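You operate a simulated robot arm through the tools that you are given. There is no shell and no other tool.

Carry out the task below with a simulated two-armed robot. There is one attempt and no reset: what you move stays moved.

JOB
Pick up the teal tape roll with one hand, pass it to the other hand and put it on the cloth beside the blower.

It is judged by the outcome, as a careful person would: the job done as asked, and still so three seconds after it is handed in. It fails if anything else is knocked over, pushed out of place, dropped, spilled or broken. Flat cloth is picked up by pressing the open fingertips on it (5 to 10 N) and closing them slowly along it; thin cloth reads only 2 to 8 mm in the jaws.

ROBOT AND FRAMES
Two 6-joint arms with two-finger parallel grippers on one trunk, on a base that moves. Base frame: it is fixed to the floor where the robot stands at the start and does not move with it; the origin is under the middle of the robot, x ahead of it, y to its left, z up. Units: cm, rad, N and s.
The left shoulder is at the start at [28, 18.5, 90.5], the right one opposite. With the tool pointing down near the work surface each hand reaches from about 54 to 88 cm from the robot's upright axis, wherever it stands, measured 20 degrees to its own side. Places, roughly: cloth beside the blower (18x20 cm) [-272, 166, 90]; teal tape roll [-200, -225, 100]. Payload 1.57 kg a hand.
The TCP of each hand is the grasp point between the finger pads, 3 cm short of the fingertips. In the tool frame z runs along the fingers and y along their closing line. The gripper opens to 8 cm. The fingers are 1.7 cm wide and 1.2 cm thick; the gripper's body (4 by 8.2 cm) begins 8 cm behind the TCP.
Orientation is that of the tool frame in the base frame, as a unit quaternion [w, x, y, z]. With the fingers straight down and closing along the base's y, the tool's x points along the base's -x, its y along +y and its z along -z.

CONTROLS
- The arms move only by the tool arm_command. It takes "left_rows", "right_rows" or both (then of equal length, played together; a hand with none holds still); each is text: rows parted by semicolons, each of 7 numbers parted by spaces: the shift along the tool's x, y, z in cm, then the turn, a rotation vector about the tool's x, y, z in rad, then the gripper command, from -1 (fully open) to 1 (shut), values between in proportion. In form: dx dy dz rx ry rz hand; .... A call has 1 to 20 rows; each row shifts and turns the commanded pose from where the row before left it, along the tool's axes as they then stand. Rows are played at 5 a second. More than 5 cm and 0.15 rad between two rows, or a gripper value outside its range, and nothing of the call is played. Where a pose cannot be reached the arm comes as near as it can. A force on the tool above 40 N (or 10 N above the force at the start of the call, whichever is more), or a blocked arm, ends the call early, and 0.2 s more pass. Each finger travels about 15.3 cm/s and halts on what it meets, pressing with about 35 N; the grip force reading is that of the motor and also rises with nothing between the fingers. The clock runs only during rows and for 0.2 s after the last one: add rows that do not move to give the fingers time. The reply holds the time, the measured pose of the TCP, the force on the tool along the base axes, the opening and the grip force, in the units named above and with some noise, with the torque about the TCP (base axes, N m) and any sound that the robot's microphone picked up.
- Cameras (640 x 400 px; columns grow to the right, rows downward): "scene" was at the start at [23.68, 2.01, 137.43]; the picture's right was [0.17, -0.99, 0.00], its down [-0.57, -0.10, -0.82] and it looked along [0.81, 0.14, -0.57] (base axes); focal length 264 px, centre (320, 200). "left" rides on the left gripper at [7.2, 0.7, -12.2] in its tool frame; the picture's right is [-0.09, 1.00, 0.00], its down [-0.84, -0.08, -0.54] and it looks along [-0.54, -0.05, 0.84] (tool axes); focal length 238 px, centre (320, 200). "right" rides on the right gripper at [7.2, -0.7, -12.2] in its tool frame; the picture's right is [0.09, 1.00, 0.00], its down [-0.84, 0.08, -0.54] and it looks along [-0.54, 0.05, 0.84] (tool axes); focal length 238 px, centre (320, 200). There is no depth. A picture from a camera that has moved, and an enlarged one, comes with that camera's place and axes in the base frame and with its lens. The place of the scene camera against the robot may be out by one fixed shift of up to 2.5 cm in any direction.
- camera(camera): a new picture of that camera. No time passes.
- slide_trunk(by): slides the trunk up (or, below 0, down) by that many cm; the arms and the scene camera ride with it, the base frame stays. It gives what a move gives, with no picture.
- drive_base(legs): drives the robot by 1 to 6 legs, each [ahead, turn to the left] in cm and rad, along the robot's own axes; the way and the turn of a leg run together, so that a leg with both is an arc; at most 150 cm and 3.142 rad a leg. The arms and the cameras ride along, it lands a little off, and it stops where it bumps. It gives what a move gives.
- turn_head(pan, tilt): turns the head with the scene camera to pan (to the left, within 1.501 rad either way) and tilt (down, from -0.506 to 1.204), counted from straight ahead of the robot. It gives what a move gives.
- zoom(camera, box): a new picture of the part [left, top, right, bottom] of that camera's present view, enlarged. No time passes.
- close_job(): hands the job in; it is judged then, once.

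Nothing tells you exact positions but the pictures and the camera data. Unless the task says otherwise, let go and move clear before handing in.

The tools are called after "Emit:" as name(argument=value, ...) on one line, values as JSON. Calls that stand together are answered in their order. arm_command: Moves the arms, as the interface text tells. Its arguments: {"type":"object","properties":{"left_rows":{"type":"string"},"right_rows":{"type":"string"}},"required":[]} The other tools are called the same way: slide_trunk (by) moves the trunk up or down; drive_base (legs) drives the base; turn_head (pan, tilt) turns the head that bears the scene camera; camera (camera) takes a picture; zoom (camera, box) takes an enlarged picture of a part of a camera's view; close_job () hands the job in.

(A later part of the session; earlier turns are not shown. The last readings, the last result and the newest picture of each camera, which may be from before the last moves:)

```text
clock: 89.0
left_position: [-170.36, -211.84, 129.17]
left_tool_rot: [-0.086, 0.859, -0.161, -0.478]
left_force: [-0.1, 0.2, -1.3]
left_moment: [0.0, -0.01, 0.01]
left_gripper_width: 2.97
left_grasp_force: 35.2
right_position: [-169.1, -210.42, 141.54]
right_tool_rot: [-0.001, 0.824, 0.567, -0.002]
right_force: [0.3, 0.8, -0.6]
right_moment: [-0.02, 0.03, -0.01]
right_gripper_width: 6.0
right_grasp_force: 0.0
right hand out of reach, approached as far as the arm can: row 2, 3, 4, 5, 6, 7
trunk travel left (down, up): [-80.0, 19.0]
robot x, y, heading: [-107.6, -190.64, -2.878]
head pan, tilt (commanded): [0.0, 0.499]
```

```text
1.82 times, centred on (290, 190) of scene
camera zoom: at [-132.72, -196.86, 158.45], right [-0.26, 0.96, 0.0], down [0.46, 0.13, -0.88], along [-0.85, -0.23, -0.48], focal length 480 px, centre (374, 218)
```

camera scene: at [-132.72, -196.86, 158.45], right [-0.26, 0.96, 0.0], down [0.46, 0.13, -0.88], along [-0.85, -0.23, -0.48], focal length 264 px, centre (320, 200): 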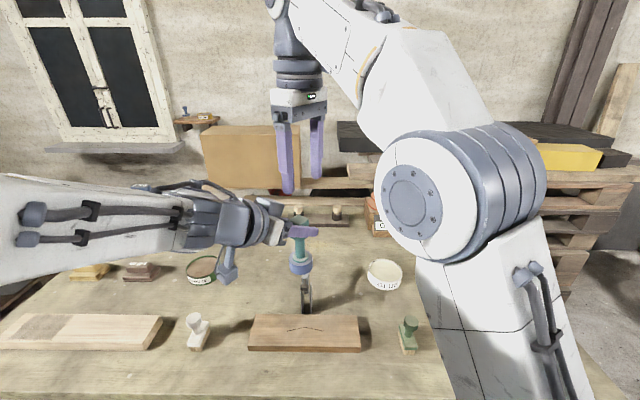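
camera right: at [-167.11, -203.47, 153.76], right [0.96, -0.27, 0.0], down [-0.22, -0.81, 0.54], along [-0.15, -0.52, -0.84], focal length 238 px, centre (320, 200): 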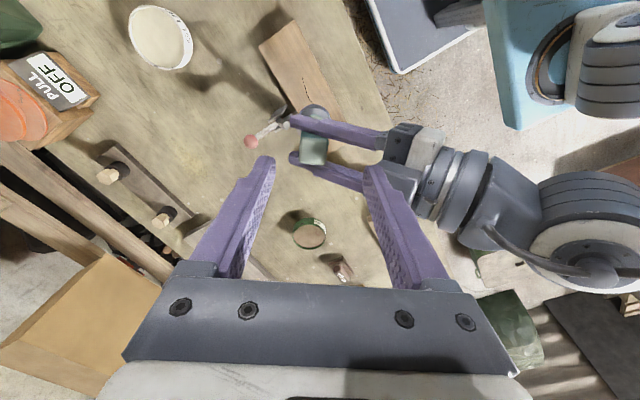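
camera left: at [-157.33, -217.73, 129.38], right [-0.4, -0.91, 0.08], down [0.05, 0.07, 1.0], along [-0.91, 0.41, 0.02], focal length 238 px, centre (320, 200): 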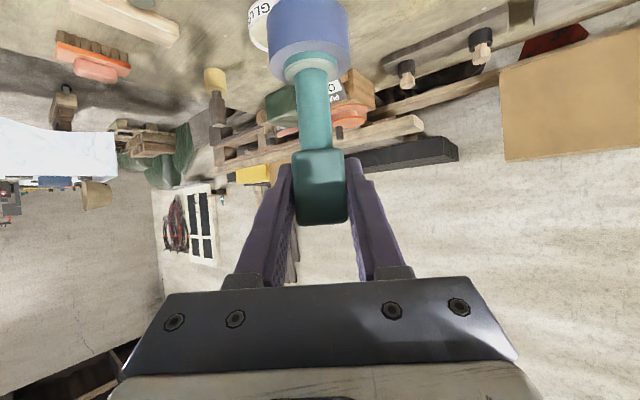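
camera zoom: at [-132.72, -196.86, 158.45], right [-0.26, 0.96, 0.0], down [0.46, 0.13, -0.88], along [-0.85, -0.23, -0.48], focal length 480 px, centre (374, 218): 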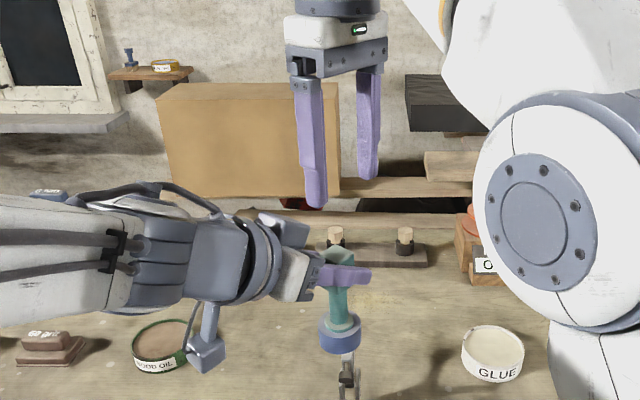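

Offset is small: about 1.7 cm and 0.6 cm. I'll correct that and come down to just above the block top, then check once more.

Emit:
arm_command(right_rows="-0.85 -0.29 1 0 0 0 -0.5; -0.85 -0.29 1 0 0 0 -0.5; 0 0 1.7 0 0 0 -0.5; 0 0 1.7 0 0 0 -0.5; 0 0 0 0 0 0 -0.5")

Emit:
zoom(camera="right", box=[230, 100, 410, 220])

Emit:
zoom(camera="scene", box=[200, 120, 380, 300])

Emit:
camera(camera="left")

```text
clock: 90.2
left_position: [-170.21, -211.91, 128.95]
left_tool_rot: [-0.087, 0.859, -0.162, -0.478]
left_force: [0.5, -0.1, -1.8]
left_moment: [-0.04, -0.02, 0.03]
left_gripper_width: 2.98
left_grasp_force: 35.0
right_position: [-170.07, -211.81, 135.96]
right_tool_rot: [0.0, 0.824, 0.567, -0.002]
right_force: [-0.4, -0.1, 0.1]
right_moment: [0.02, -0.01, -0.02]
right_gripper_width: 6.02
right_grasp_force: 0.1
trunk travel left (down, up): [-80.0, 19.0]
robot x, y, heading: [-107.57, -190.93, -2.878]
head pan, tilt (commanded): [0.0, 0.499]
```

```text
3.33 times, centred on (320, 160) of right
camera zoom: at [-168.22, -204.82, 148.18], right [0.96, -0.27, 0.0], down [-0.22, -0.81, 0.54], along [-0.15, -0.52, -0.84], focal length 794 px, centre (320, 333)
```

zoom: 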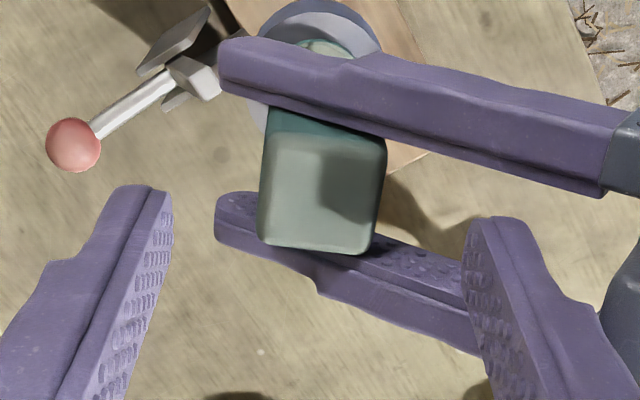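

```text
2.22 times, centred on (290, 210) of scene
camera zoom: at [-132.73, -196.87, 158.44], right [-0.26, 0.96, 0.0], down [0.46, 0.13, -0.88], along [-0.85, -0.23, -0.48], focal length 586 px, centre (387, 178)
```

zoom: 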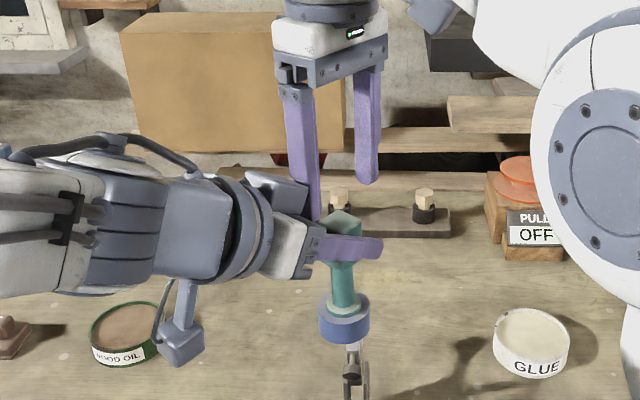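

```text
taken
camera left: at [-157.34, -217.73, 129.37], right [-0.4, -0.91, 0.08], down [0.05, 0.07, 1.0], along [-0.91, 0.41, 0.02], focal length 238 px, centre (320, 200)
```

left: 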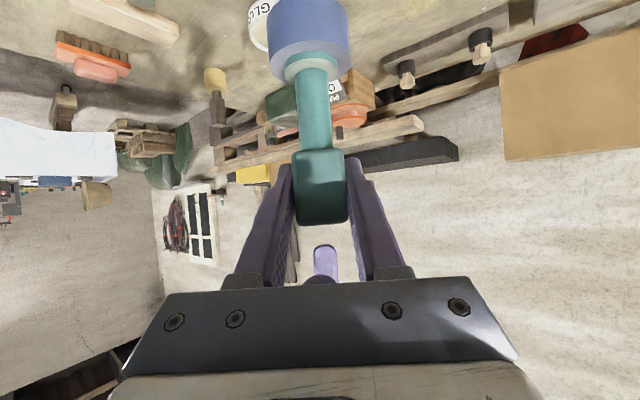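

Alignment is within 2 mm, and the left camera shows the right finger centred between the left fingers. I'll descend 6.4 cm around the block.

Emit:
arm_command(right_rows="0 -0.2 1.3 0 0 0 -0.5; 0 0 1.3 0 0 0 -0.5; 0 0 1.3 0 0 0 -0.5; 0 0 1.3 0 0 0 -0.5; 0 0 1.2 0 0 0 -0.5; 0 0 0 0 0 0 -0.5")

Emit:
zoom(camera="right", box=[230, 100, 410, 220])

Emit:
zoom(camera="scene", box=[200, 120, 380, 300])

Emit:
camera(camera="left")

```text
clock: 91.6
left_position: [-170.24, -212.13, 129.19]
left_tool_rot: [-0.087, 0.858, -0.161, -0.479]
left_force: [-0.5, -0.4, -0.2]
left_moment: [-0.03, 0.0, -0.01]
left_gripper_width: 2.97
left_grasp_force: 35.0
right_position: [-170.46, -211.5, 129.61]
right_tool_rot: [0.0, 0.824, 0.567, -0.001]
right_force: [0.2, 0.1, 0.8]
right_moment: [0.02, -0.03, 0.02]
right_gripper_width: 5.99
right_grasp_force: 0.0
trunk travel left (down, up): [-80.0, 19.0]
robot x, y, heading: [-107.8, -190.71, -2.875]
head pan, tilt (commanded): [0.0, 0.499]
```

```text
3.33 times, centred on (320, 160) of right
camera zoom: at [-168.43, -204.64, 141.73], right [0.96, -0.27, 0.0], down [-0.23, -0.81, 0.54], along [-0.15, -0.52, -0.84], focal length 794 px, centre (320, 333)
```

zoom: 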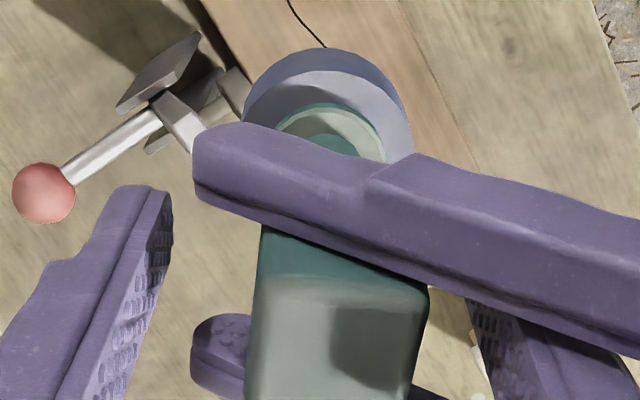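

```text
2.22 times, centred on (290, 210) of scene
camera zoom: at [-132.73, -196.87, 158.44], right [-0.26, 0.96, 0.0], down [0.46, 0.13, -0.88], along [-0.85, -0.23, -0.48], focal length 586 px, centre (387, 178)
```

zoom: 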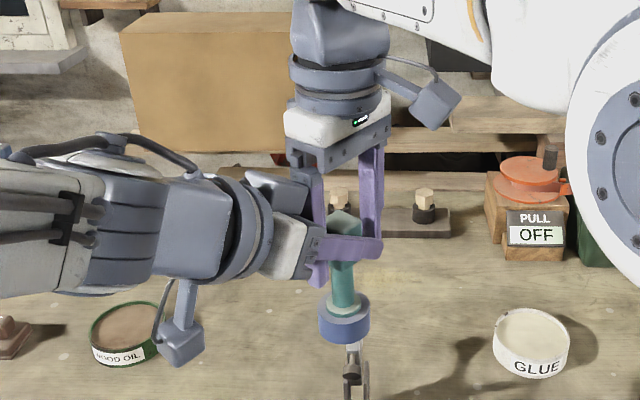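

```text
taken
camera left: at [-157.34, -217.73, 129.37], right [-0.4, -0.91, 0.08], down [0.05, 0.07, 1.0], along [-0.91, 0.41, 0.02], focal length 238 px, centre (320, 200)
```

left: 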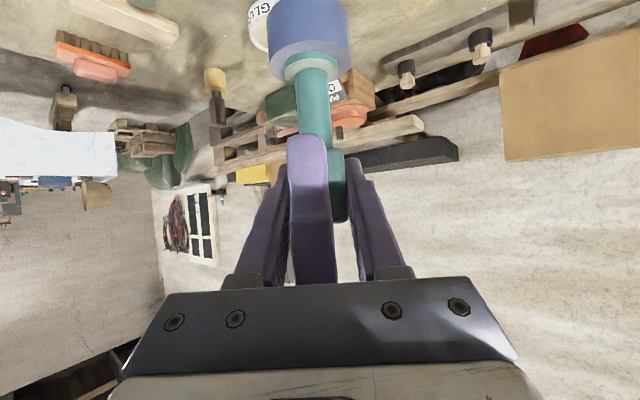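

The right near finger sits about 0.5 cm off-centre between the left fingers. I'll shift it 0.5 cm and recheck.

Emit:
arm_command(right_rows="-0.25 0 0 0 0 0 -0.5; -0.25 0 0 0 0 0 -0.5; 0 0 0 0 0 0 -0.5")

Emit:
zoom(camera="left", box=[220, 100, 420, 300])

```text
clock: 92.4
left_position: [-170.22, -211.96, 129.02]
left_tool_rot: [-0.087, 0.859, -0.162, -0.478]
left_force: [-0.1, 0.1, -1.4]
left_moment: [0.02, 0.04, -0.01]
left_gripper_width: 2.99
left_grasp_force: 34.9
right_position: [-170.53, -212.15, 129.63]
right_tool_rot: [0.0, 0.823, 0.567, -0.001]
right_force: [0.3, 0.1, 0.5]
right_moment: [-0.01, 0.03, -0.01]
right_gripper_width: 6.01
right_grasp_force: 0.0
trunk travel left (down, up): [-80.0, 19.0]
robot x, y, heading: [-107.69, -190.89, -2.873]
head pan, tilt (commanded): [0.0, 0.499]
```

```text
2.00 times, centred on (320, 200) of left
camera zoom: at [-157.34, -217.73, 129.37], right [-0.4, -0.91, 0.08], down [0.05, 0.07, 1.0], along [-0.91, 0.41, 0.02], focal length 477 px, centre (320, 200)
```

zoom: 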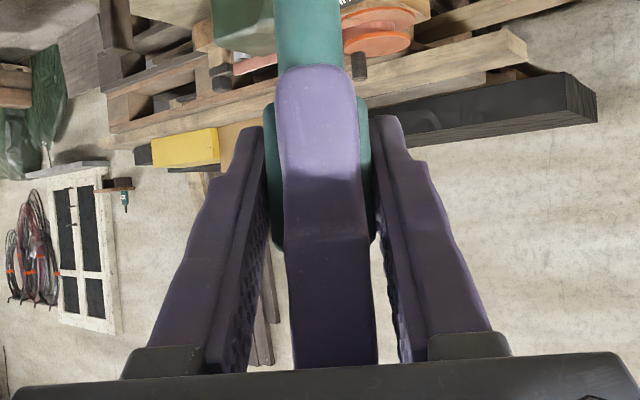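

Now it's centred. I'll close the right hand slowly on the block.

Emit:
arm_command(right_rows="0 0 0 0 0 0 -0.2; 0 0 0 0 0 0 0.0; 0 0 0 0 0 0 0.1; 0 0 0 0 0 0 0.18; 0 0 0 0 0 0 0.24; 0 0 0 0 0 0 0.3; 0 0 0 0 0 0 0.4; 0 0 0 0 0 0 0.6; 0 0 0 0 0 0 0.9; 0 0 0 0 0 0 0.9")

Emit:
camera(camera="left")

Emit:
camera(camera="right")

```text
clock: 94.6
left_position: [-170.23, -211.91, 129.16]
left_tool_rot: [-0.087, 0.859, -0.162, -0.478]
left_force: [-20.5, 7.5, -3.7]
left_moment: [-0.42, -0.45, 0.07]
left_gripper_width: 2.97
left_grasp_force: 34.6
right_position: [-170.38, -212.17, 129.78]
right_tool_rot: [0.0, 0.824, 0.567, -0.001]
right_force: [19.6, -7.5, 1.8]
right_moment: [0.38, 0.32, -0.1]
right_gripper_width: 3.03
right_grasp_force: 34.3
trunk travel left (down, up): [-80.0, 19.0]
robot x, y, heading: [-107.33, -191.07, -2.87]
head pan, tilt (commanded): [0.0, 0.499]
```

```text
taken
camera left: at [-157.36, -217.73, 129.38], right [-0.4, -0.91, 0.08], down [0.05, 0.07, 1.0], along [-0.91, 0.41, 0.02], focal length 238 px, centre (320, 200)
```

left: 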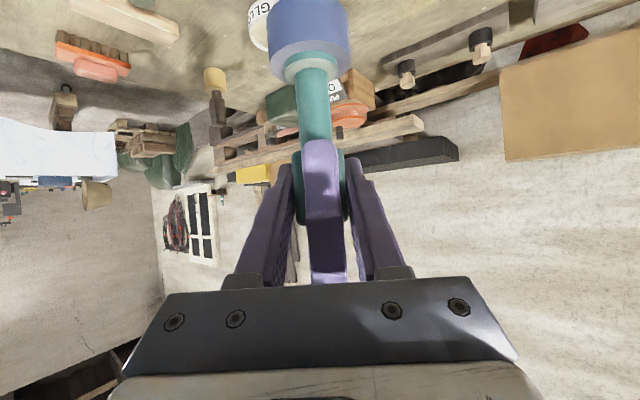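

```text
taken
camera right: at [-168.49, -205.19, 141.75], right [0.96, -0.27, 0.0], down [-0.23, -0.81, 0.54], along [-0.15, -0.52, -0.84], focal length 238 px, centre (320, 200)
```

right: 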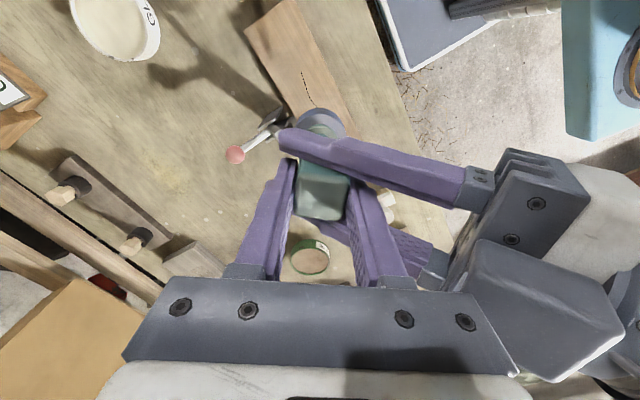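

Both hands grip the block now (3.03 cm and 2.97 cm), with about 20 N of strain between them. I'll nudge the right hand 2 mm to relieve it before letting go with the left.

Emit:
arm_command(right_rows="0 0.2 0 0 0 0 0.9; 0 0 0 0 0 0 0.9")

```text
clock: 95.2
left_position: [-170.2, -211.98, 128.98]
left_tool_rot: [-0.086, 0.859, -0.161, -0.478]
left_force: [-9.9, 6.5, -4.3]
left_moment: [-0.53, -0.33, 0.04]
left_gripper_width: 2.96
left_grasp_force: 35.2
right_position: [-170.34, -212.09, 129.56]
right_tool_rot: [-0.001, 0.824, 0.566, -0.002]
right_force: [9.6, -6.2, 2.5]
right_moment: [0.52, 0.29, 0.0]
right_gripper_width: 2.99
right_grasp_force: 34.8
trunk travel left (down, up): [-80.0, 19.0]
robot x, y, heading: [-107.5, -191.12, -2.88]
head pan, tilt (commanded): [0.0, 0.499]
```

Emit:
arm_command(right_rows="-0.05 0.2 -0.05 0 0 0 0.9; 0 0 0 0 0 0 0.9")

```text
clock: 95.8
left_position: [-170.19, -211.82, 129.15]
left_tool_rot: [-0.086, 0.859, -0.161, -0.479]
left_force: [15.6, 2.4, 1.4]
left_moment: [-0.1, 0.59, 0.01]
left_gripper_width: 2.99
left_grasp_force: 35.2
right_position: [-170.28, -212.05, 129.64]
right_tool_rot: [-0.003, 0.824, 0.566, -0.003]
right_force: [-15.7, -1.5, -2.5]
right_moment: [0.11, -0.5, 0.05]
right_gripper_width: 2.98
right_grasp_force: 35.2
trunk travel left (down, up): [-80.0, 19.0]
robot x, y, heading: [-107.45, -190.72, -2.881]
head pan, tilt (commanded): [0.0, 0.499]
```

Emit:
arm_command(right_rows="0 -0.1 0 0 0 0 0.9; 0 0 0 0 0 0 0.9")

```text
clock: 96.4
left_position: [-170.34, -211.96, 129.1]
left_tool_rot: [-0.087, 0.859, -0.161, -0.478]
left_force: [23.1, -0.2, 6.6]
left_moment: [0.14, -0.27, 0.01]
left_gripper_width: 3.0
left_grasp_force: 34.7
right_position: [-170.34, -212.14, 129.67]
right_tool_rot: [-0.002, 0.824, 0.566, -0.003]
right_force: [-23.7, -0.1, -5.9]
right_moment: [-0.14, 0.5, 0.08]
right_gripper_width: 2.99
right_grasp_force: 35.7
trunk travel left (down, up): [-80.0, 19.0]
robot x, y, heading: [-107.44, -191.14, -2.872]
head pan, tilt (commanded): [0.0, 0.499]
```

Emit:
arm_command(right_rows="0 0 0 0 0 0 0.9; 0 0 0 0 0 0 0.9; 0 0 0 0 0 0 0.9", left_rows="0 0 0 0 0 0 0.9; 0 0 0 0 0 0 0.9; 0 0 0 0 0 0 0.9")

Emit:
camera(camera="right")

```text
clock: 97.2
left_position: [-170.3, -212.03, 129.14]
left_tool_rot: [-0.086, 0.859, -0.161, -0.479]
left_force: [22.6, -1.0, 5.4]
left_moment: [0.07, -0.26, -0.02]
left_gripper_width: 2.95
left_grasp_force: 34.6
right_position: [-170.27, -212.1, 129.69]
right_tool_rot: [-0.001, 0.824, 0.567, -0.001]
right_force: [-22.5, 0.1, -6.1]
right_moment: [-0.11, 0.45, 0.07]
right_gripper_width: 2.98
right_grasp_force: 34.5
trunk travel left (down, up): [-80.0, 19.0]
robot x, y, heading: [-107.71, -190.6, -2.877]
head pan, tilt (commanded): [0.0, 0.499]
```

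```text
taken
camera right: at [-168.29, -205.22, 141.77], right [0.96, -0.27, -0.01], down [-0.22, -0.81, 0.54], along [-0.15, -0.52, -0.84], focal length 238 px, centre (320, 200)
```

right: 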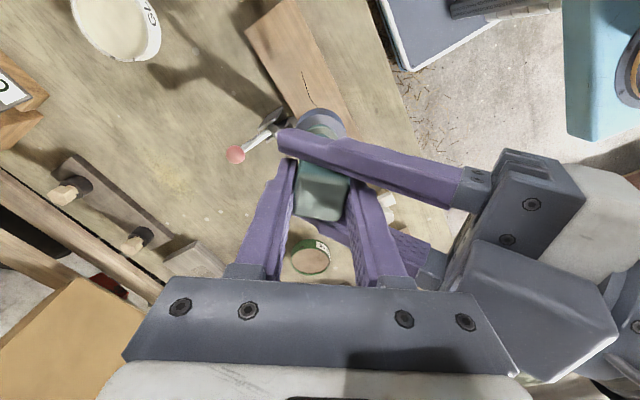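

The strain is moderate and steady, so I'll now open the left hand gradually while the right keeps holding.

Emit:
arm_command(right_rows="0 0 0 0 0 0 1; 0 0 0 0 0 0 1; 0 0 0 0 0 0 1; 0 0 0 0 0 0 1; 0 0 0 0 0 0 1; 0 0 0 0 0 0 1; 0 0 0 0 0 0 1", left_rows="0 0 0 0 0 0 0.24; 0 0 0 0 0 0 0.2; 0 0 0 0 0 0 0.1; 0 0 0 0 0 0 -0.2; 0 0 0 0 0 0 -0.6; 0 0 0 0 0 0 -1; 0 0 0 0 0 0 -1")

Emit:
camera(camera="right")

Emit:
camera(camera="left")

```text
clock: 98.8
left_position: [-170.3, -211.93, 129.11]
left_tool_rot: [-0.087, 0.859, -0.161, -0.479]
left_force: [-0.5, -0.3, 0.4]
left_moment: [0.02, 0.02, 0.0]
left_gripper_width: 8.0
left_grasp_force: 0.1
right_position: [-170.23, -212.19, 129.57]
right_tool_rot: [-0.001, 0.824, 0.567, -0.002]
right_force: [0.1, 0.8, -0.2]
right_moment: [0.01, 0.03, -0.02]
right_gripper_width: 2.99
right_grasp_force: 34.8
trunk travel left (down, up): [-80.0, 19.0]
robot x, y, heading: [-107.48, -190.99, -2.87]
head pan, tilt (commanded): [0.0, 0.499]
```

```text
taken
camera right: at [-168.25, -205.23, 141.76], right [0.96, -0.27, 0.0], down [-0.23, -0.81, 0.54], along [-0.15, -0.52, -0.84], focal length 238 px, centre (320, 200)
```

right: 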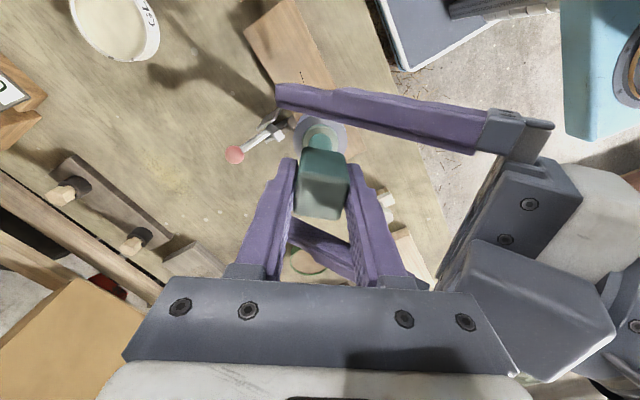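

```text
taken
camera left: at [-157.34, -217.73, 129.37], right [-0.4, -0.91, 0.08], down [0.05, 0.07, 1.0], along [-0.91, 0.41, 0.02], focal length 238 px, centre (320, 200)
```

left: 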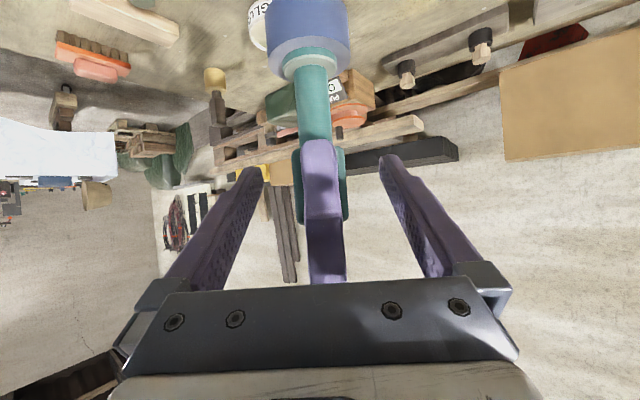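

The right hand holds the roll alone now, with the left open. I'll withdraw the left hand straight back along its fingers.

Emit:
arm_command(left_rows="0 0 -2 0 0 0 -1; 0 0 -2.5 0 0 0 -1; 0 0 -3 0 0 0 -1; 0 0 -3 0 0 0 -1; 0 0 -3 0 0 0 -1; 0 0 0 0 0 0 -1")

Emit:
camera(camera="right")

Emit:
camera(camera="scene")

```text
clock: 100.0
left_position: [-167.13, -217.23, 132.69]
left_tool_rot: [-0.098, 0.859, -0.169, -0.474]
left_force: [-0.2, 0.6, 0.4]
left_moment: [0.01, 0.02, 0.01]
left_gripper_width: 7.99
left_grasp_force: 0.0
left hand out of reach, approached as far as the arm can: row 2, 3, 4, 5
right_position: [-170.0, -212.77, 129.88]
right_tool_rot: [0.007, 0.823, 0.568, -0.009]
right_force: [-1.3, -0.8, -0.1]
right_moment: [0.02, 0.04, -0.05]
right_gripper_width: 2.95
right_grasp_force: 35.1
trunk travel left (down, up): [-80.0, 19.0]
robot x, y, heading: [-107.53, -190.45, -2.88]
head pan, tilt (commanded): [0.0, 0.499]
stopped in row 5 (left hand): the force on the tool passed its limit at 50 N (the readings are from after the stop); the commanded pose is now the measured one
```

```text
taken
camera right: at [-168.08, -205.62, 141.8], right [0.96, -0.27, 0.0], down [-0.22, -0.8, 0.56], along [-0.15, -0.54, -0.83], focal length 238 px, centre (320, 200)
```

right: 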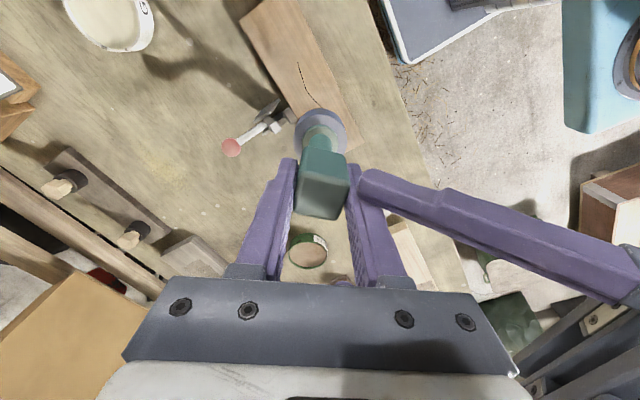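

```text
taken
camera scene: at [-132.74, -196.86, 158.44], right [-0.26, 0.96, 0.0], down [0.46, 0.13, -0.88], along [-0.85, -0.23, -0.48], focal length 264 px, centre (320, 200)
```

scene: 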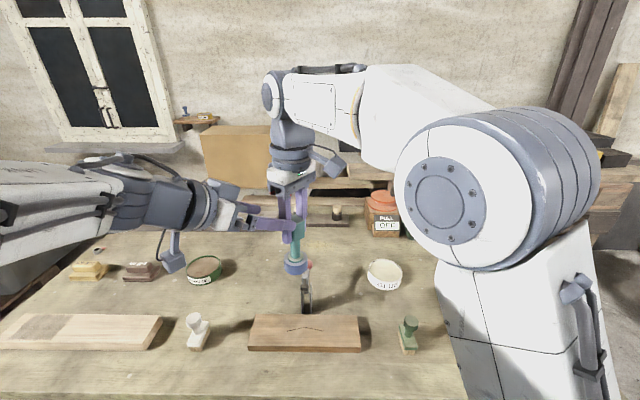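

The left arm hit its folding limit and drifted sideways, so one left finger touched the right's near finger; the roll is still firmly held. I'll ease the left finger off by 5 mm, then move the right hand (with the roll) ahead and away from it.

Emit:
arm_command(left_rows="0 -0.5 0 0 0 0 -1; 0 0 0 0 0 0 -1; 0 0 0 0 0 0 -1; 0 0 0 0 0 0 -1; 0 0 0 0 0 0 -1; 0 0 0 0 0 0 -1", right_rows="0 0 0 0 0 0 1; 0 -1 0 0 0 0 1; 0 -1.5 0 0 0 0 1; 0 -1.5 0 0 0 0 1; 0 -1.5 0 0 0 0 1; 0 0 0 0 0 0 1")

Emit:
camera(camera="right")

Emit:
camera(camera="scene")

```text
clock: 101.4
left_position: [-167.01, -216.8, 132.72]
left_tool_rot: [-0.097, 0.859, -0.169, -0.473]
left_force: [-0.6, -0.2, -0.5]
left_moment: [0.01, -0.02, 0.01]
left_gripper_width: 8.0
left_grasp_force: 0.1
right_position: [-175.24, -210.96, 129.75]
right_tool_rot: [0.007, 0.823, 0.568, -0.009]
right_force: [0.3, -0.2, -0.5]
right_moment: [0.0, 0.0, 0.0]
right_gripper_width: 2.97
right_grasp_force: 34.7
trunk travel left (down, up): [-80.0, 19.0]
robot x, y, heading: [-107.27, -190.97, -2.872]
head pan, tilt (commanded): [0.0, 0.499]
```

```text
taken
camera right: at [-173.27, -203.67, 141.81], right [0.96, -0.27, 0.0], down [-0.22, -0.8, 0.56], along [-0.15, -0.54, -0.83], focal length 238 px, centre (320, 200)
```

right: 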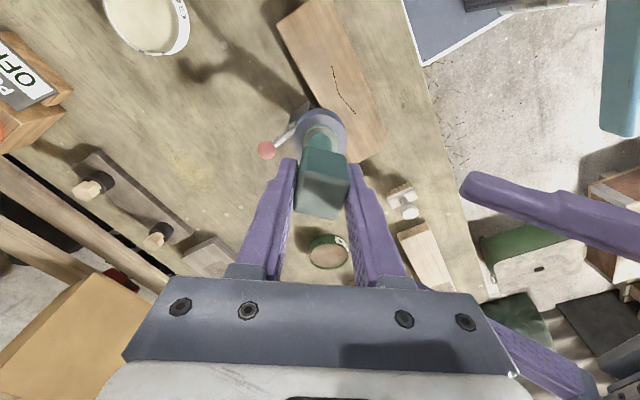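

```text
taken
camera scene: at [-132.74, -196.87, 158.44], right [-0.26, 0.96, 0.0], down [0.46, 0.13, -0.88], along [-0.85, -0.23, -0.48], focal length 264 px, centre (320, 200)
```

scene: 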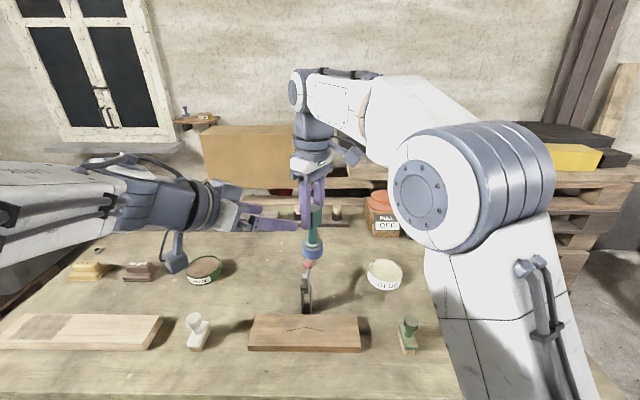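

The hands are clear of each other and the right hand holds the roll. I'll spread them apart: left further left, right further right.

Emit:
arm_command(left_rows="0 3 0 0 0 0 -1; 0 3 0 0 0 0 -1; 0 3 0 0 0 0 -1; 0 3 0 0 0 0 -1; 0 3 0 0 0 0 -1; 0 0 0 0 0 0 -1", right_rows="2.43 -1.76 0 0 0 0 1; 2.43 -1.76 0 0 0 0 1; 2.43 -1.76 0 0 0 0 1; 2.43 -1.76 0 0 0 0 1; 2.43 -1.76 0 0 0 0 1; 0 0 0 0 0 0 1")

Emit:
camera(camera="scene")

```text
clock: 102.8
left_position: [-172.73, -230.51, 132.64]
left_tool_rot: [-0.097, 0.859, -0.169, -0.474]
left_force: [0.1, -0.8, -0.2]
left_moment: [0.02, 0.0, 0.0]
left_gripper_width: 7.99
left_grasp_force: 0.1
right_position: [-178.99, -196.19, 129.58]
right_tool_rot: [0.007, 0.823, 0.568, -0.009]
right_force: [-0.5, -0.2, -0.1]
right_moment: [-0.01, -0.03, -0.01]
right_gripper_width: 2.96
right_grasp_force: 34.7
trunk travel left (down, up): [-80.0, 19.0]
robot x, y, heading: [-107.3, -190.6, -2.879]
head pan, tilt (commanded): [0.0, 0.499]
```

```text
taken
camera scene: at [-132.75, -196.87, 158.44], right [-0.26, 0.96, 0.0], down [0.46, 0.13, -0.88], along [-0.85, -0.23, -0.48], focal length 264 px, centre (320, 200)
```

scene: 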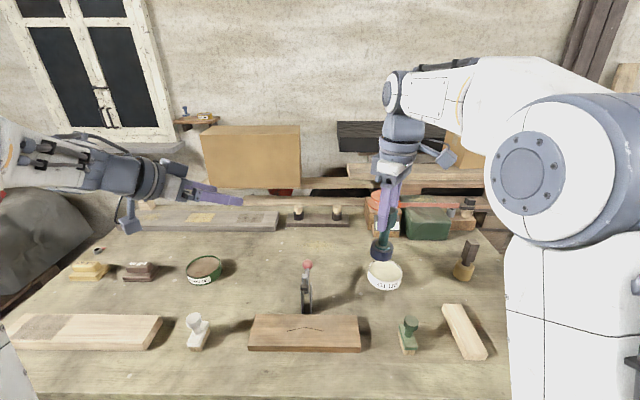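

Both hands are well apart. I'll return both to the plain downward orientation for driving.

Emit:
arm_command(left_rows="0 0 0 -0.107 0 -0.067 -1; 0 0 0 -0.107 0 -0.067 -1; 0 0 0 -0.107 0 -0.067 -1; 0 0 0 -0.107 0 -0.067 -1; 0 0 0 -0.107 0 -0.067 -1; 0 0 0 0 0.143 0 -1; 0 0 0 0 0.143 0 -1; 0 0 0 0 0.143 0 -1; 0 0 0 0 0.143 0 -1; 0 0 0 0 0.143 0 -1; 0 0 0 0 0.143 0 -1; 0 0 0 0 0.143 0 -1; 0 0 0 0 0 0 -1", right_rows="0 0 0 0 0 0.1347 1; 0 0 0 0 0 0.1347 1; 0 0 0 0 0 0.1347 1; 0 0 0 0 0 0.1347 1; 0 0 0 0 0 0.1347 1; 0 0 0 0 0 0.1347 1; 0 0 0 0 0 0.1347 1; 0 0 0 0 0 0 1; 0 0 0 0 0 0 1; 0 0 0 0 0 0 1; 0 0 0 0 0 0 1; 0 0 0 0 0 0 1; 0 0 0 0 0 0 1")

Emit:
camera(camera="scene")

Emit:
camera(camera="right")

```text
clock: 105.6
left_position: [-166.22, -238.44, 126.5]
left_tool_rot: [-0.105, 0.986, 0.095, -0.087]
left_force: [0.1, -0.1, -0.9]
left_moment: [0.0, 0.01, -0.02]
left_gripper_width: 8.01
left_grasp_force: 0.1
left hand out of reach, approached as far as the arm can: row 7, 8, 9, 10, 11, 12
right_position: [-179.1, -196.47, 129.61]
right_tool_rot: [0.01, 0.991, 0.132, -0.005]
right_force: [-0.6, -0.4, 0.8]
right_moment: [-0.02, -0.01, -0.03]
right_gripper_width: 2.95
right_grasp_force: 35.2
trunk travel left (down, up): [-80.0, 19.0]
robot x, y, heading: [-107.51, -190.81, -2.878]
head pan, tilt (commanded): [0.0, 0.499]
```

```text
taken
camera scene: at [-132.75, -196.89, 158.44], right [-0.26, 0.96, 0.0], down [0.46, 0.13, -0.88], along [-0.85, -0.23, -0.48], focal length 264 px, centre (320, 200)
```

scene: 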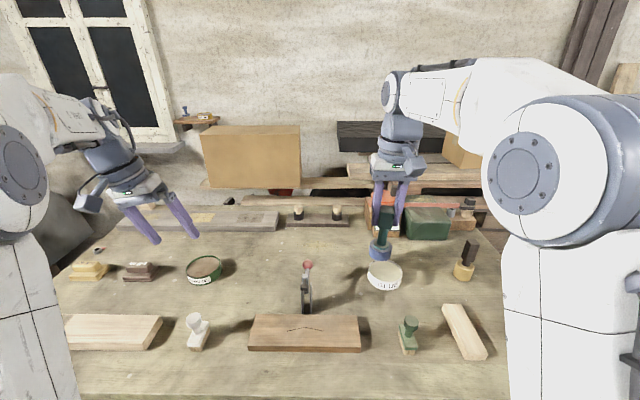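

```text
taken
camera right: at [-172.3, -193.69, 141.59], right [0.35, -0.94, 0.02], down [-0.78, -0.28, 0.55], along [-0.51, -0.21, -0.83], focal length 238 px, centre (320, 200)
```

right: 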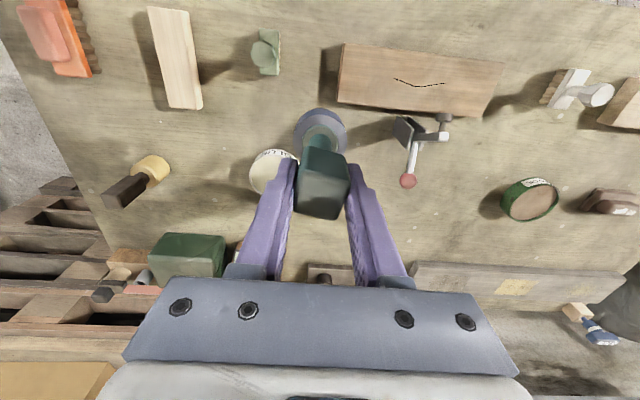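

The left wrist ended slightly tilted. I'll level it with a small corrective rotation while drawing it a little closer.

Emit:
arm_command(left_rows="0 0 0 -0.08 0.03 0 -1; 0 0 0 -0.08 0.05 0 -1; 0 0 0 -0.075 0.05 0 -1; 0 0 0 0 0 0 -1")

Emit:
camera(camera="scene")

```text
clock: 106.6
left_position: [-166.15, -238.42, 126.55]
left_tool_rot: [-0.106, 0.986, 0.095, -0.087]
left_force: [-0.4, 0.8, -0.6]
left_moment: [0.03, 0.02, 0.02]
left_gripper_width: 7.99
left_grasp_force: 0.2
left hand out of reach, approached as far as the arm can: row 1, 2, 3
right_position: [-178.97, -196.46, 129.58]
right_tool_rot: [0.01, 0.991, 0.132, -0.005]
right_force: [-0.3, -0.3, -0.1]
right_moment: [-0.06, -0.01, 0.0]
right_gripper_width: 2.93
right_grasp_force: 35.2
trunk travel left (down, up): [-80.0, 19.0]
robot x, y, heading: [-107.58, -190.86, -2.875]
head pan, tilt (commanded): [0.0, 0.499]
```

```text
taken
camera scene: at [-132.73, -196.87, 158.44], right [-0.26, 0.96, 0.0], down [0.46, 0.13, -0.88], along [-0.85, -0.23, -0.48], focal length 264 px, centre (320, 200)
```

scene: 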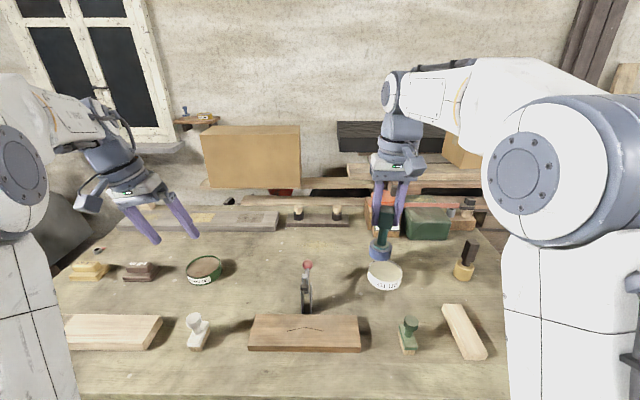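

The left wrist seems to be at a joint stop. It isn't needed further, but I'd like it compact, so I'll try drawing it back and up a little.

Emit:
arm_command(left_rows="2 0 0 0 0 0 -1; 2 0 0 0 0 0 -1; 2 0 0 0 0 0 -1; 2 0 0 0 0 0 -1; 0 0 0 0 0 0 -1")

```text
clock: 107.8
left_position: [-158.49, -236.77, 125.14]
left_tool_rot: [-0.106, 0.986, 0.094, -0.088]
left_force: [-0.4, -1.1, -0.4]
left_moment: [0.04, 0.01, 0.03]
left_gripper_width: 7.99
left_grasp_force: 0.2
right_position: [-179.17, -196.4, 129.62]
right_tool_rot: [0.01, 0.991, 0.131, -0.004]
right_force: [0.2, 0.9, 0.2]
right_moment: [-0.05, 0.01, 0.01]
right_gripper_width: 2.93
right_grasp_force: 35.7
trunk travel left (down, up): [-80.0, 19.0]
robot x, y, heading: [-107.66, -191.17, -2.88]
head pan, tilt (commanded): [0.0, 0.499]
```

Emit:
arm_command(left_rows="0 0 0 -0.08 0.03 0 -1; 0 0 0 -0.08 0.05 0 -1; 0 0 0 -0.075 0.05 0 -1; 0 0 0 0 0 0 -1")

```text
clock: 108.8
left_position: [-158.43, -236.74, 124.71]
left_tool_rot: [-0.098, 0.986, 0.096, -0.09]
left_force: [-0.5, 0.4, 0.4]
left_moment: [0.03, 0.02, 0.02]
left_gripper_width: 7.99
left_grasp_force: 0.1
left hand out of reach, approached as far as the arm can: row 1, 2, 3
right_position: [-179.03, -196.44, 129.52]
right_tool_rot: [0.01, 0.991, 0.131, -0.005]
right_force: [0.6, -1.3, -0.3]
right_moment: [0.0, 0.01, -0.01]
right_gripper_width: 2.95
right_grasp_force: 35.1
trunk travel left (down, up): [-80.0, 19.0]
robot x, y, heading: [-107.37, -190.58, -2.879]
head pan, tilt (commanded): [0.0, 0.499]
```

The left hand is fine as it is for travelling. The right hand holds the roll securely. I'll raise the trunk fully, back off a little and turn right towards the sheeted table.

Emit:
slide_trunk(by=18)

Emit:
drive_base(legs=[[-4, 0], [0, -1.55]])

Emit:
turn_head(pan=0.0, tilt=0.5)

Emit:
camera(camera="scene")

```text
clock: 110.8
left_position: [-158.43, -236.61, 142.81]
left_tool_rot: [-0.097, 0.987, 0.095, -0.09]
left_force: [-0.2, -0.1, 0.1]
left_moment: [0.01, 0.01, 0.02]
left_gripper_width: 7.99
left_grasp_force: 0.0
right_position: [-179.1, -196.35, 147.44]
right_tool_rot: [0.01, 0.991, 0.131, -0.005]
right_force: [-0.2, -0.4, -0.9]
right_moment: [0.01, 0.0, 0.03]
right_gripper_width: 2.96
right_grasp_force: 34.5
trunk travel left (down, up): [-98.0, 1.0]
robot x, y, heading: [-107.7, -191.0, -2.873]
head pan, tilt (commanded): [0.0, 0.499]
```

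```text
clock: 115.3
left_position: [-152.62, -141.98, 142.85]
left_tool_rot: [-0.132, 0.786, -0.604, 0.001]
left_force: [-0.1, -0.5, -0.2]
left_moment: [0.01, -0.01, -0.01]
left_gripper_width: 7.99
left_grasp_force: 0.2
right_position: [-113.85, -118.65, 147.46]
right_tool_rot: [0.005, 0.813, -0.581, -0.01]
right_force: [0.4, -0.5, 0.0]
right_moment: [-0.01, -0.01, -0.02]
right_gripper_width: 2.96
right_grasp_force: 35.2
trunk travel left (down, up): [-98.0, 1.0]
robot x, y, heading: [-103.4, -189.62, 1.898]
head pan, tilt (commanded): [0.0, 0.499]
```

```text
clock: 115.9
left_position: [-152.64, -141.91, 142.69]
left_tool_rot: [-0.132, 0.786, -0.605, 0.001]
left_force: [-0.6, -0.4, 0.6]
left_moment: [0.02, 0.03, 0.03]
left_gripper_width: 7.99
left_grasp_force: 0.1
right_position: [-113.85, -118.79, 147.63]
right_tool_rot: [0.005, 0.814, -0.581, -0.01]
right_force: [0.2, 0.7, -0.9]
right_moment: [-0.03, -0.03, -0.03]
right_gripper_width: 2.94
right_grasp_force: 35.1
trunk travel left (down, up): [-98.0, 1.0]
robot x, y, heading: [-103.76, -190.02, 1.902]
head pan, tilt (commanded): [0.0, 0.499]
```

```text
taken
camera scene: at [-112.75, -165.45, 176.44], right [0.95, 0.33, 0.0], down [0.16, -0.45, -0.88], along [-0.29, 0.83, -0.48], focal length 264 px, centre (320, 200)
```

scene: 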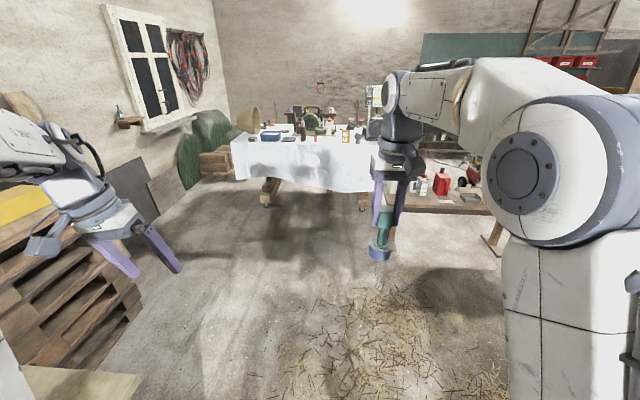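

The way to the sheeted table is open. I'll zoom in on the table to find the cloth next to the blower.

Emit:
zoom(camera="scene", box=[170, 80, 390, 218])

Emit:
zoom(camera="scene", box=[225, 95, 325, 157])

```text
2.90 times, centred on (280, 149) of scene
camera zoom: at [-112.75, -165.45, 176.44], right [0.95, 0.33, 0.0], down [0.16, -0.45, -0.88], along [-0.29, 0.83, -0.48], focal length 765 px, centre (436, 348)
```

zoom: 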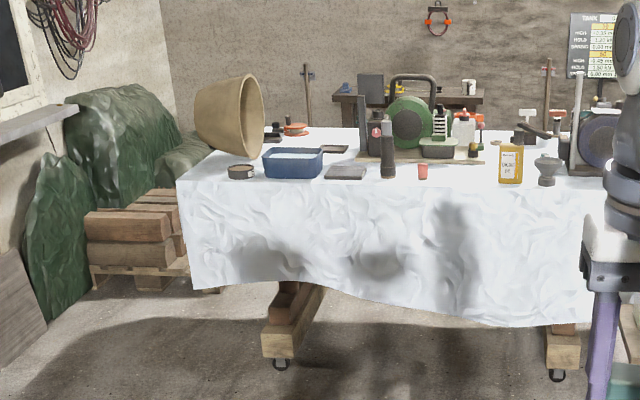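

```text
6.40 times, centred on (275, 126) of scene
camera zoom: at [-112.75, -165.45, 176.44], right [0.95, 0.33, 0.0], down [0.16, -0.45, -0.88], along [-0.29, 0.83, -0.48], focal length 1688 px, centre (608, 674)
```

zoom: 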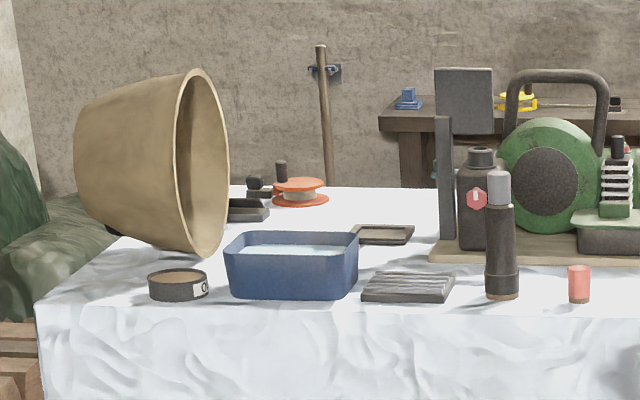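

The table top near the stated cloth place looks plain white from here, so I need a closer, higher look. I'll drive forward between the bench and the mower to the middle of the open floor.

Emit:
drive_base(legs=[[120, 0], [60, 0]])

Emit:
turn_head(pan=0.2, tilt=0.45)

Emit:
camera(camera="scene")

```text
clock: 125.0
left_position: [-210.28, 28.34, 142.71]
left_tool_rot: [-0.132, 0.786, -0.605, 0.001]
left_force: [1.3, 0.0, 0.1]
left_moment: [-0.02, 0.0, 0.0]
left_gripper_width: 8.0
left_grasp_force: 0.0
right_position: [-171.4, 51.51, 147.56]
right_tool_rot: [0.004, 0.813, -0.582, -0.011]
right_force: [0.5, 0.7, -0.7]
right_moment: [-0.02, 0.01, 0.01]
right_gripper_width: 2.95
right_grasp_force: 34.8
trunk travel left (down, up): [-98.0, 1.0]
robot x, y, heading: [-161.02, -19.42, 1.901]
head pan, tilt (commanded): [0.0, 0.499]
```

```text
clock: 125.7
left_position: [-210.36, 28.21, 142.67]
left_tool_rot: [-0.132, 0.785, -0.606, 0.0]
left_force: [-0.5, 0.8, -0.8]
left_moment: [-0.01, 0.0, 0.0]
left_gripper_width: 7.99
left_grasp_force: 0.1
right_position: [-171.48, 51.57, 147.54]
right_tool_rot: [0.004, 0.813, -0.582, -0.01]
right_force: [-0.5, 0.2, -1.2]
right_moment: [-0.03, 0.02, -0.02]
right_gripper_width: 2.96
right_grasp_force: 35.0
trunk travel left (down, up): [-98.0, 1.0]
robot x, y, heading: [-161.25, -19.6, 1.901]
head pan, tilt (commanded): [0.201, 0.45]
```

```text
taken
camera scene: at [-172.08, 3.98, 176.89], right [0.86, 0.51, 0.0], down [0.22, -0.38, -0.9], along [-0.46, 0.78, -0.44], focal length 264 px, centre (320, 200)
```

scene: 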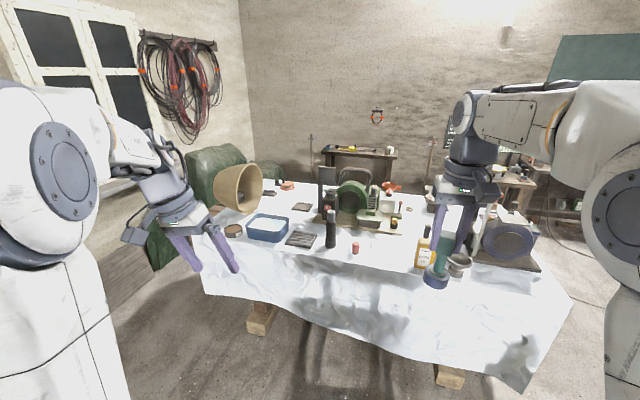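

Emit:
zoom(camera="scene", box=[200, 150, 360, 250])

Emit:
zoom(camera="scene", box=[300, 140, 460, 240])

Emit:
zoom(camera="scene", box=[400, 150, 560, 290])

```text
4.00 times, centred on (280, 200) of scene
camera zoom: at [-172.08, 3.98, 176.89], right [0.86, 0.51, 0.0], down [0.22, -0.38, -0.9], along [-0.46, 0.78, -0.44], focal length 1055 px, centre (480, 200)
```

zoom: 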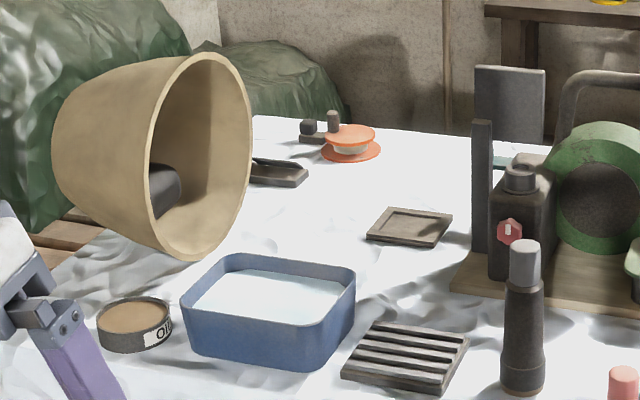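

```text
4.00 times, centred on (380, 190) of scene
camera zoom: at [-172.08, 3.98, 176.89], right [0.86, 0.51, 0.0], down [0.22, -0.38, -0.9], along [-0.46, 0.78, -0.44], focal length 1055 px, centre (80, 240)
```

zoom: 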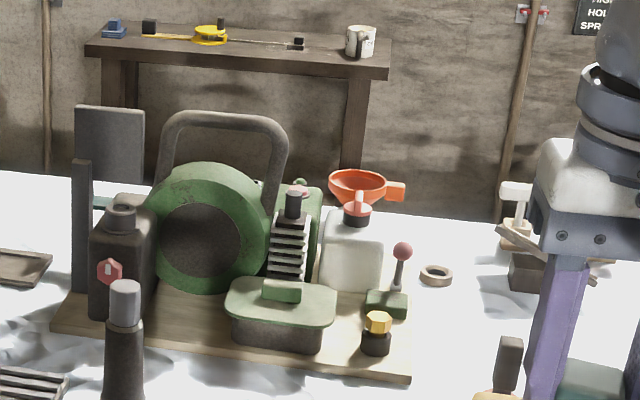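

```text
2.86 times, centred on (480, 220) of scene
camera zoom: at [-172.08, 3.98, 176.89], right [0.86, 0.51, 0.0], down [0.22, -0.38, -0.9], along [-0.46, 0.78, -0.44], focal length 754 px, centre (-137, 143)
```

zoom: 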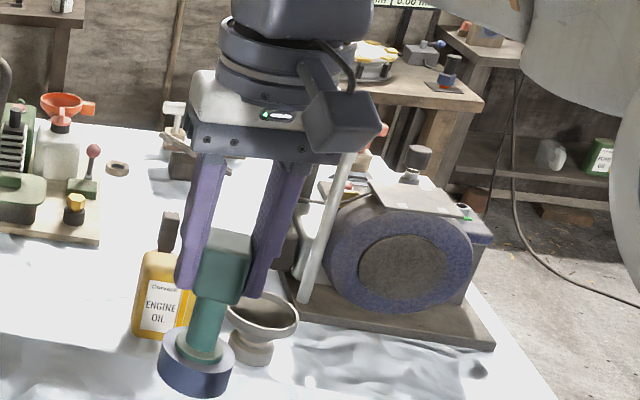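

I can make out a teal strip of cloth behind the dark panel on the blower's far side, near the table's back edge around [-266,170]. It's only reachable from behind the table, so I need to find a route. I'll look to the right around the table's east end.

Emit:
turn_head(pan=-0.5, tilt=0.4)

Emit:
camera(camera="scene")

Emit:
turn_head(pan=-1.5, tilt=0.45)

Emit:
camera(camera="scene")

Emit:
turn_head(pan=0.8, tilt=0.4)

Emit:
camera(camera="scene")

```text
clock: 126.8
left_position: [-210.25, 28.22, 142.74]
left_tool_rot: [-0.132, 0.785, -0.605, 0.002]
left_force: [-0.1, 0.4, -0.5]
left_moment: [0.02, 0.02, 0.03]
left_gripper_width: 8.01
left_grasp_force: 0.0
right_position: [-171.43, 51.44, 147.61]
right_tool_rot: [0.004, 0.813, -0.582, -0.01]
right_force: [0.0, 0.1, -1.5]
right_moment: [0.02, 0.03, 0.0]
right_gripper_width: 2.93
right_grasp_force: 35.2
trunk travel left (down, up): [-98.0, 1.0]
robot x, y, heading: [-161.36, -19.91, 1.898]
head pan, tilt (commanded): [-0.499, 0.4]
```

```text
taken
camera scene: at [-165.88, 5.19, 177.36], right [0.99, -0.17, 0.0], down [-0.07, -0.38, -0.92], along [0.15, 0.91, -0.39], focal length 264 px, centre (320, 200)
```

scene: 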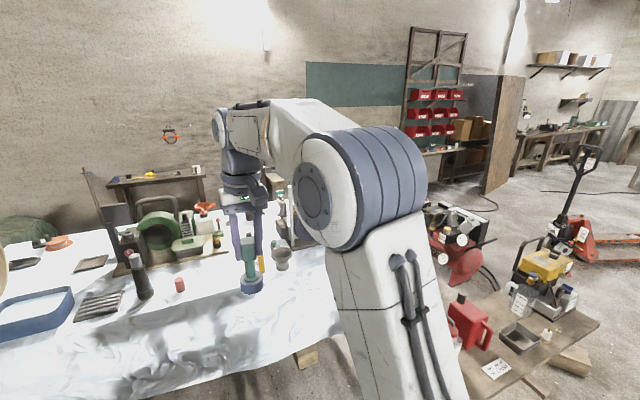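

```text
clock: 128.0
left_position: [-210.32, 28.26, 142.85]
left_tool_rot: [-0.131, 0.785, -0.605, 0.001]
left_force: [-0.4, -1.0, 0.0]
left_moment: [0.01, 0.01, -0.01]
left_gripper_width: 7.98
left_grasp_force: 0.1
right_position: [-171.57, 51.51, 147.52]
right_tool_rot: [0.005, 0.813, -0.582, -0.011]
right_force: [-0.9, 0.6, -0.5]
right_moment: [0.0, 0.0, -0.01]
right_gripper_width: 2.93
right_grasp_force: 36.0
trunk travel left (down, up): [-98.0, 1.0]
robot x, y, heading: [-161.01, -19.41, 1.902]
head pan, tilt (commanded): [-1.499, 0.45]
```

```text
taken
camera scene: at [-158.98, -0.35, 176.89], right [0.39, -0.92, 0.0], down [-0.4, -0.17, -0.9], along [0.83, 0.35, -0.44], focal length 264 px, centre (320, 200)
```

scene: 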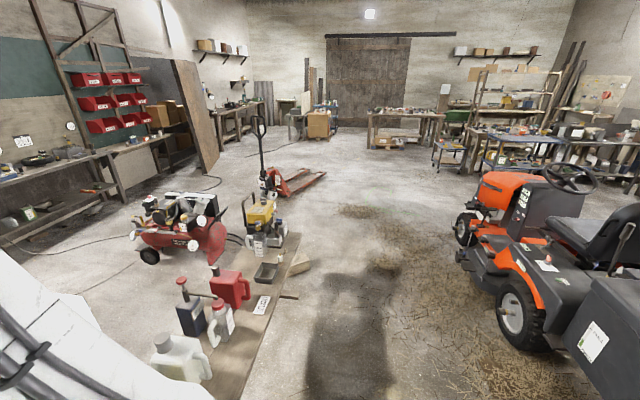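

```text
clock: 130.2
left_position: [-210.35, 28.25, 142.9]
left_tool_rot: [-0.132, 0.785, -0.605, 0.001]
left_force: [0.1, 0.3, -0.8]
left_moment: [-0.02, -0.03, -0.01]
left_gripper_width: 7.98
left_grasp_force: 0.1
right_position: [-171.54, 51.35, 147.51]
right_tool_rot: [0.004, 0.813, -0.582, -0.011]
right_force: [-1.3, 0.1, -0.2]
right_moment: [0.02, -0.01, 0.01]
right_gripper_width: 2.95
right_grasp_force: 34.5
trunk travel left (down, up): [-98.0, 1.0]
robot x, y, heading: [-161.16, -19.66, 1.899]
head pan, tilt (commanded): [0.799, 0.4]
```

```text
taken
camera scene: at [-175.81, 0.02, 177.36], right [0.43, 0.9, 0.0], down [0.35, -0.17, -0.92], along [-0.83, 0.39, -0.39], focal length 264 px, centre (320, 200)
```

scene: 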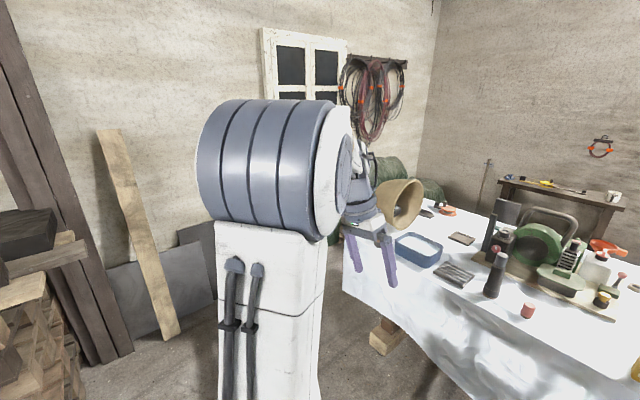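

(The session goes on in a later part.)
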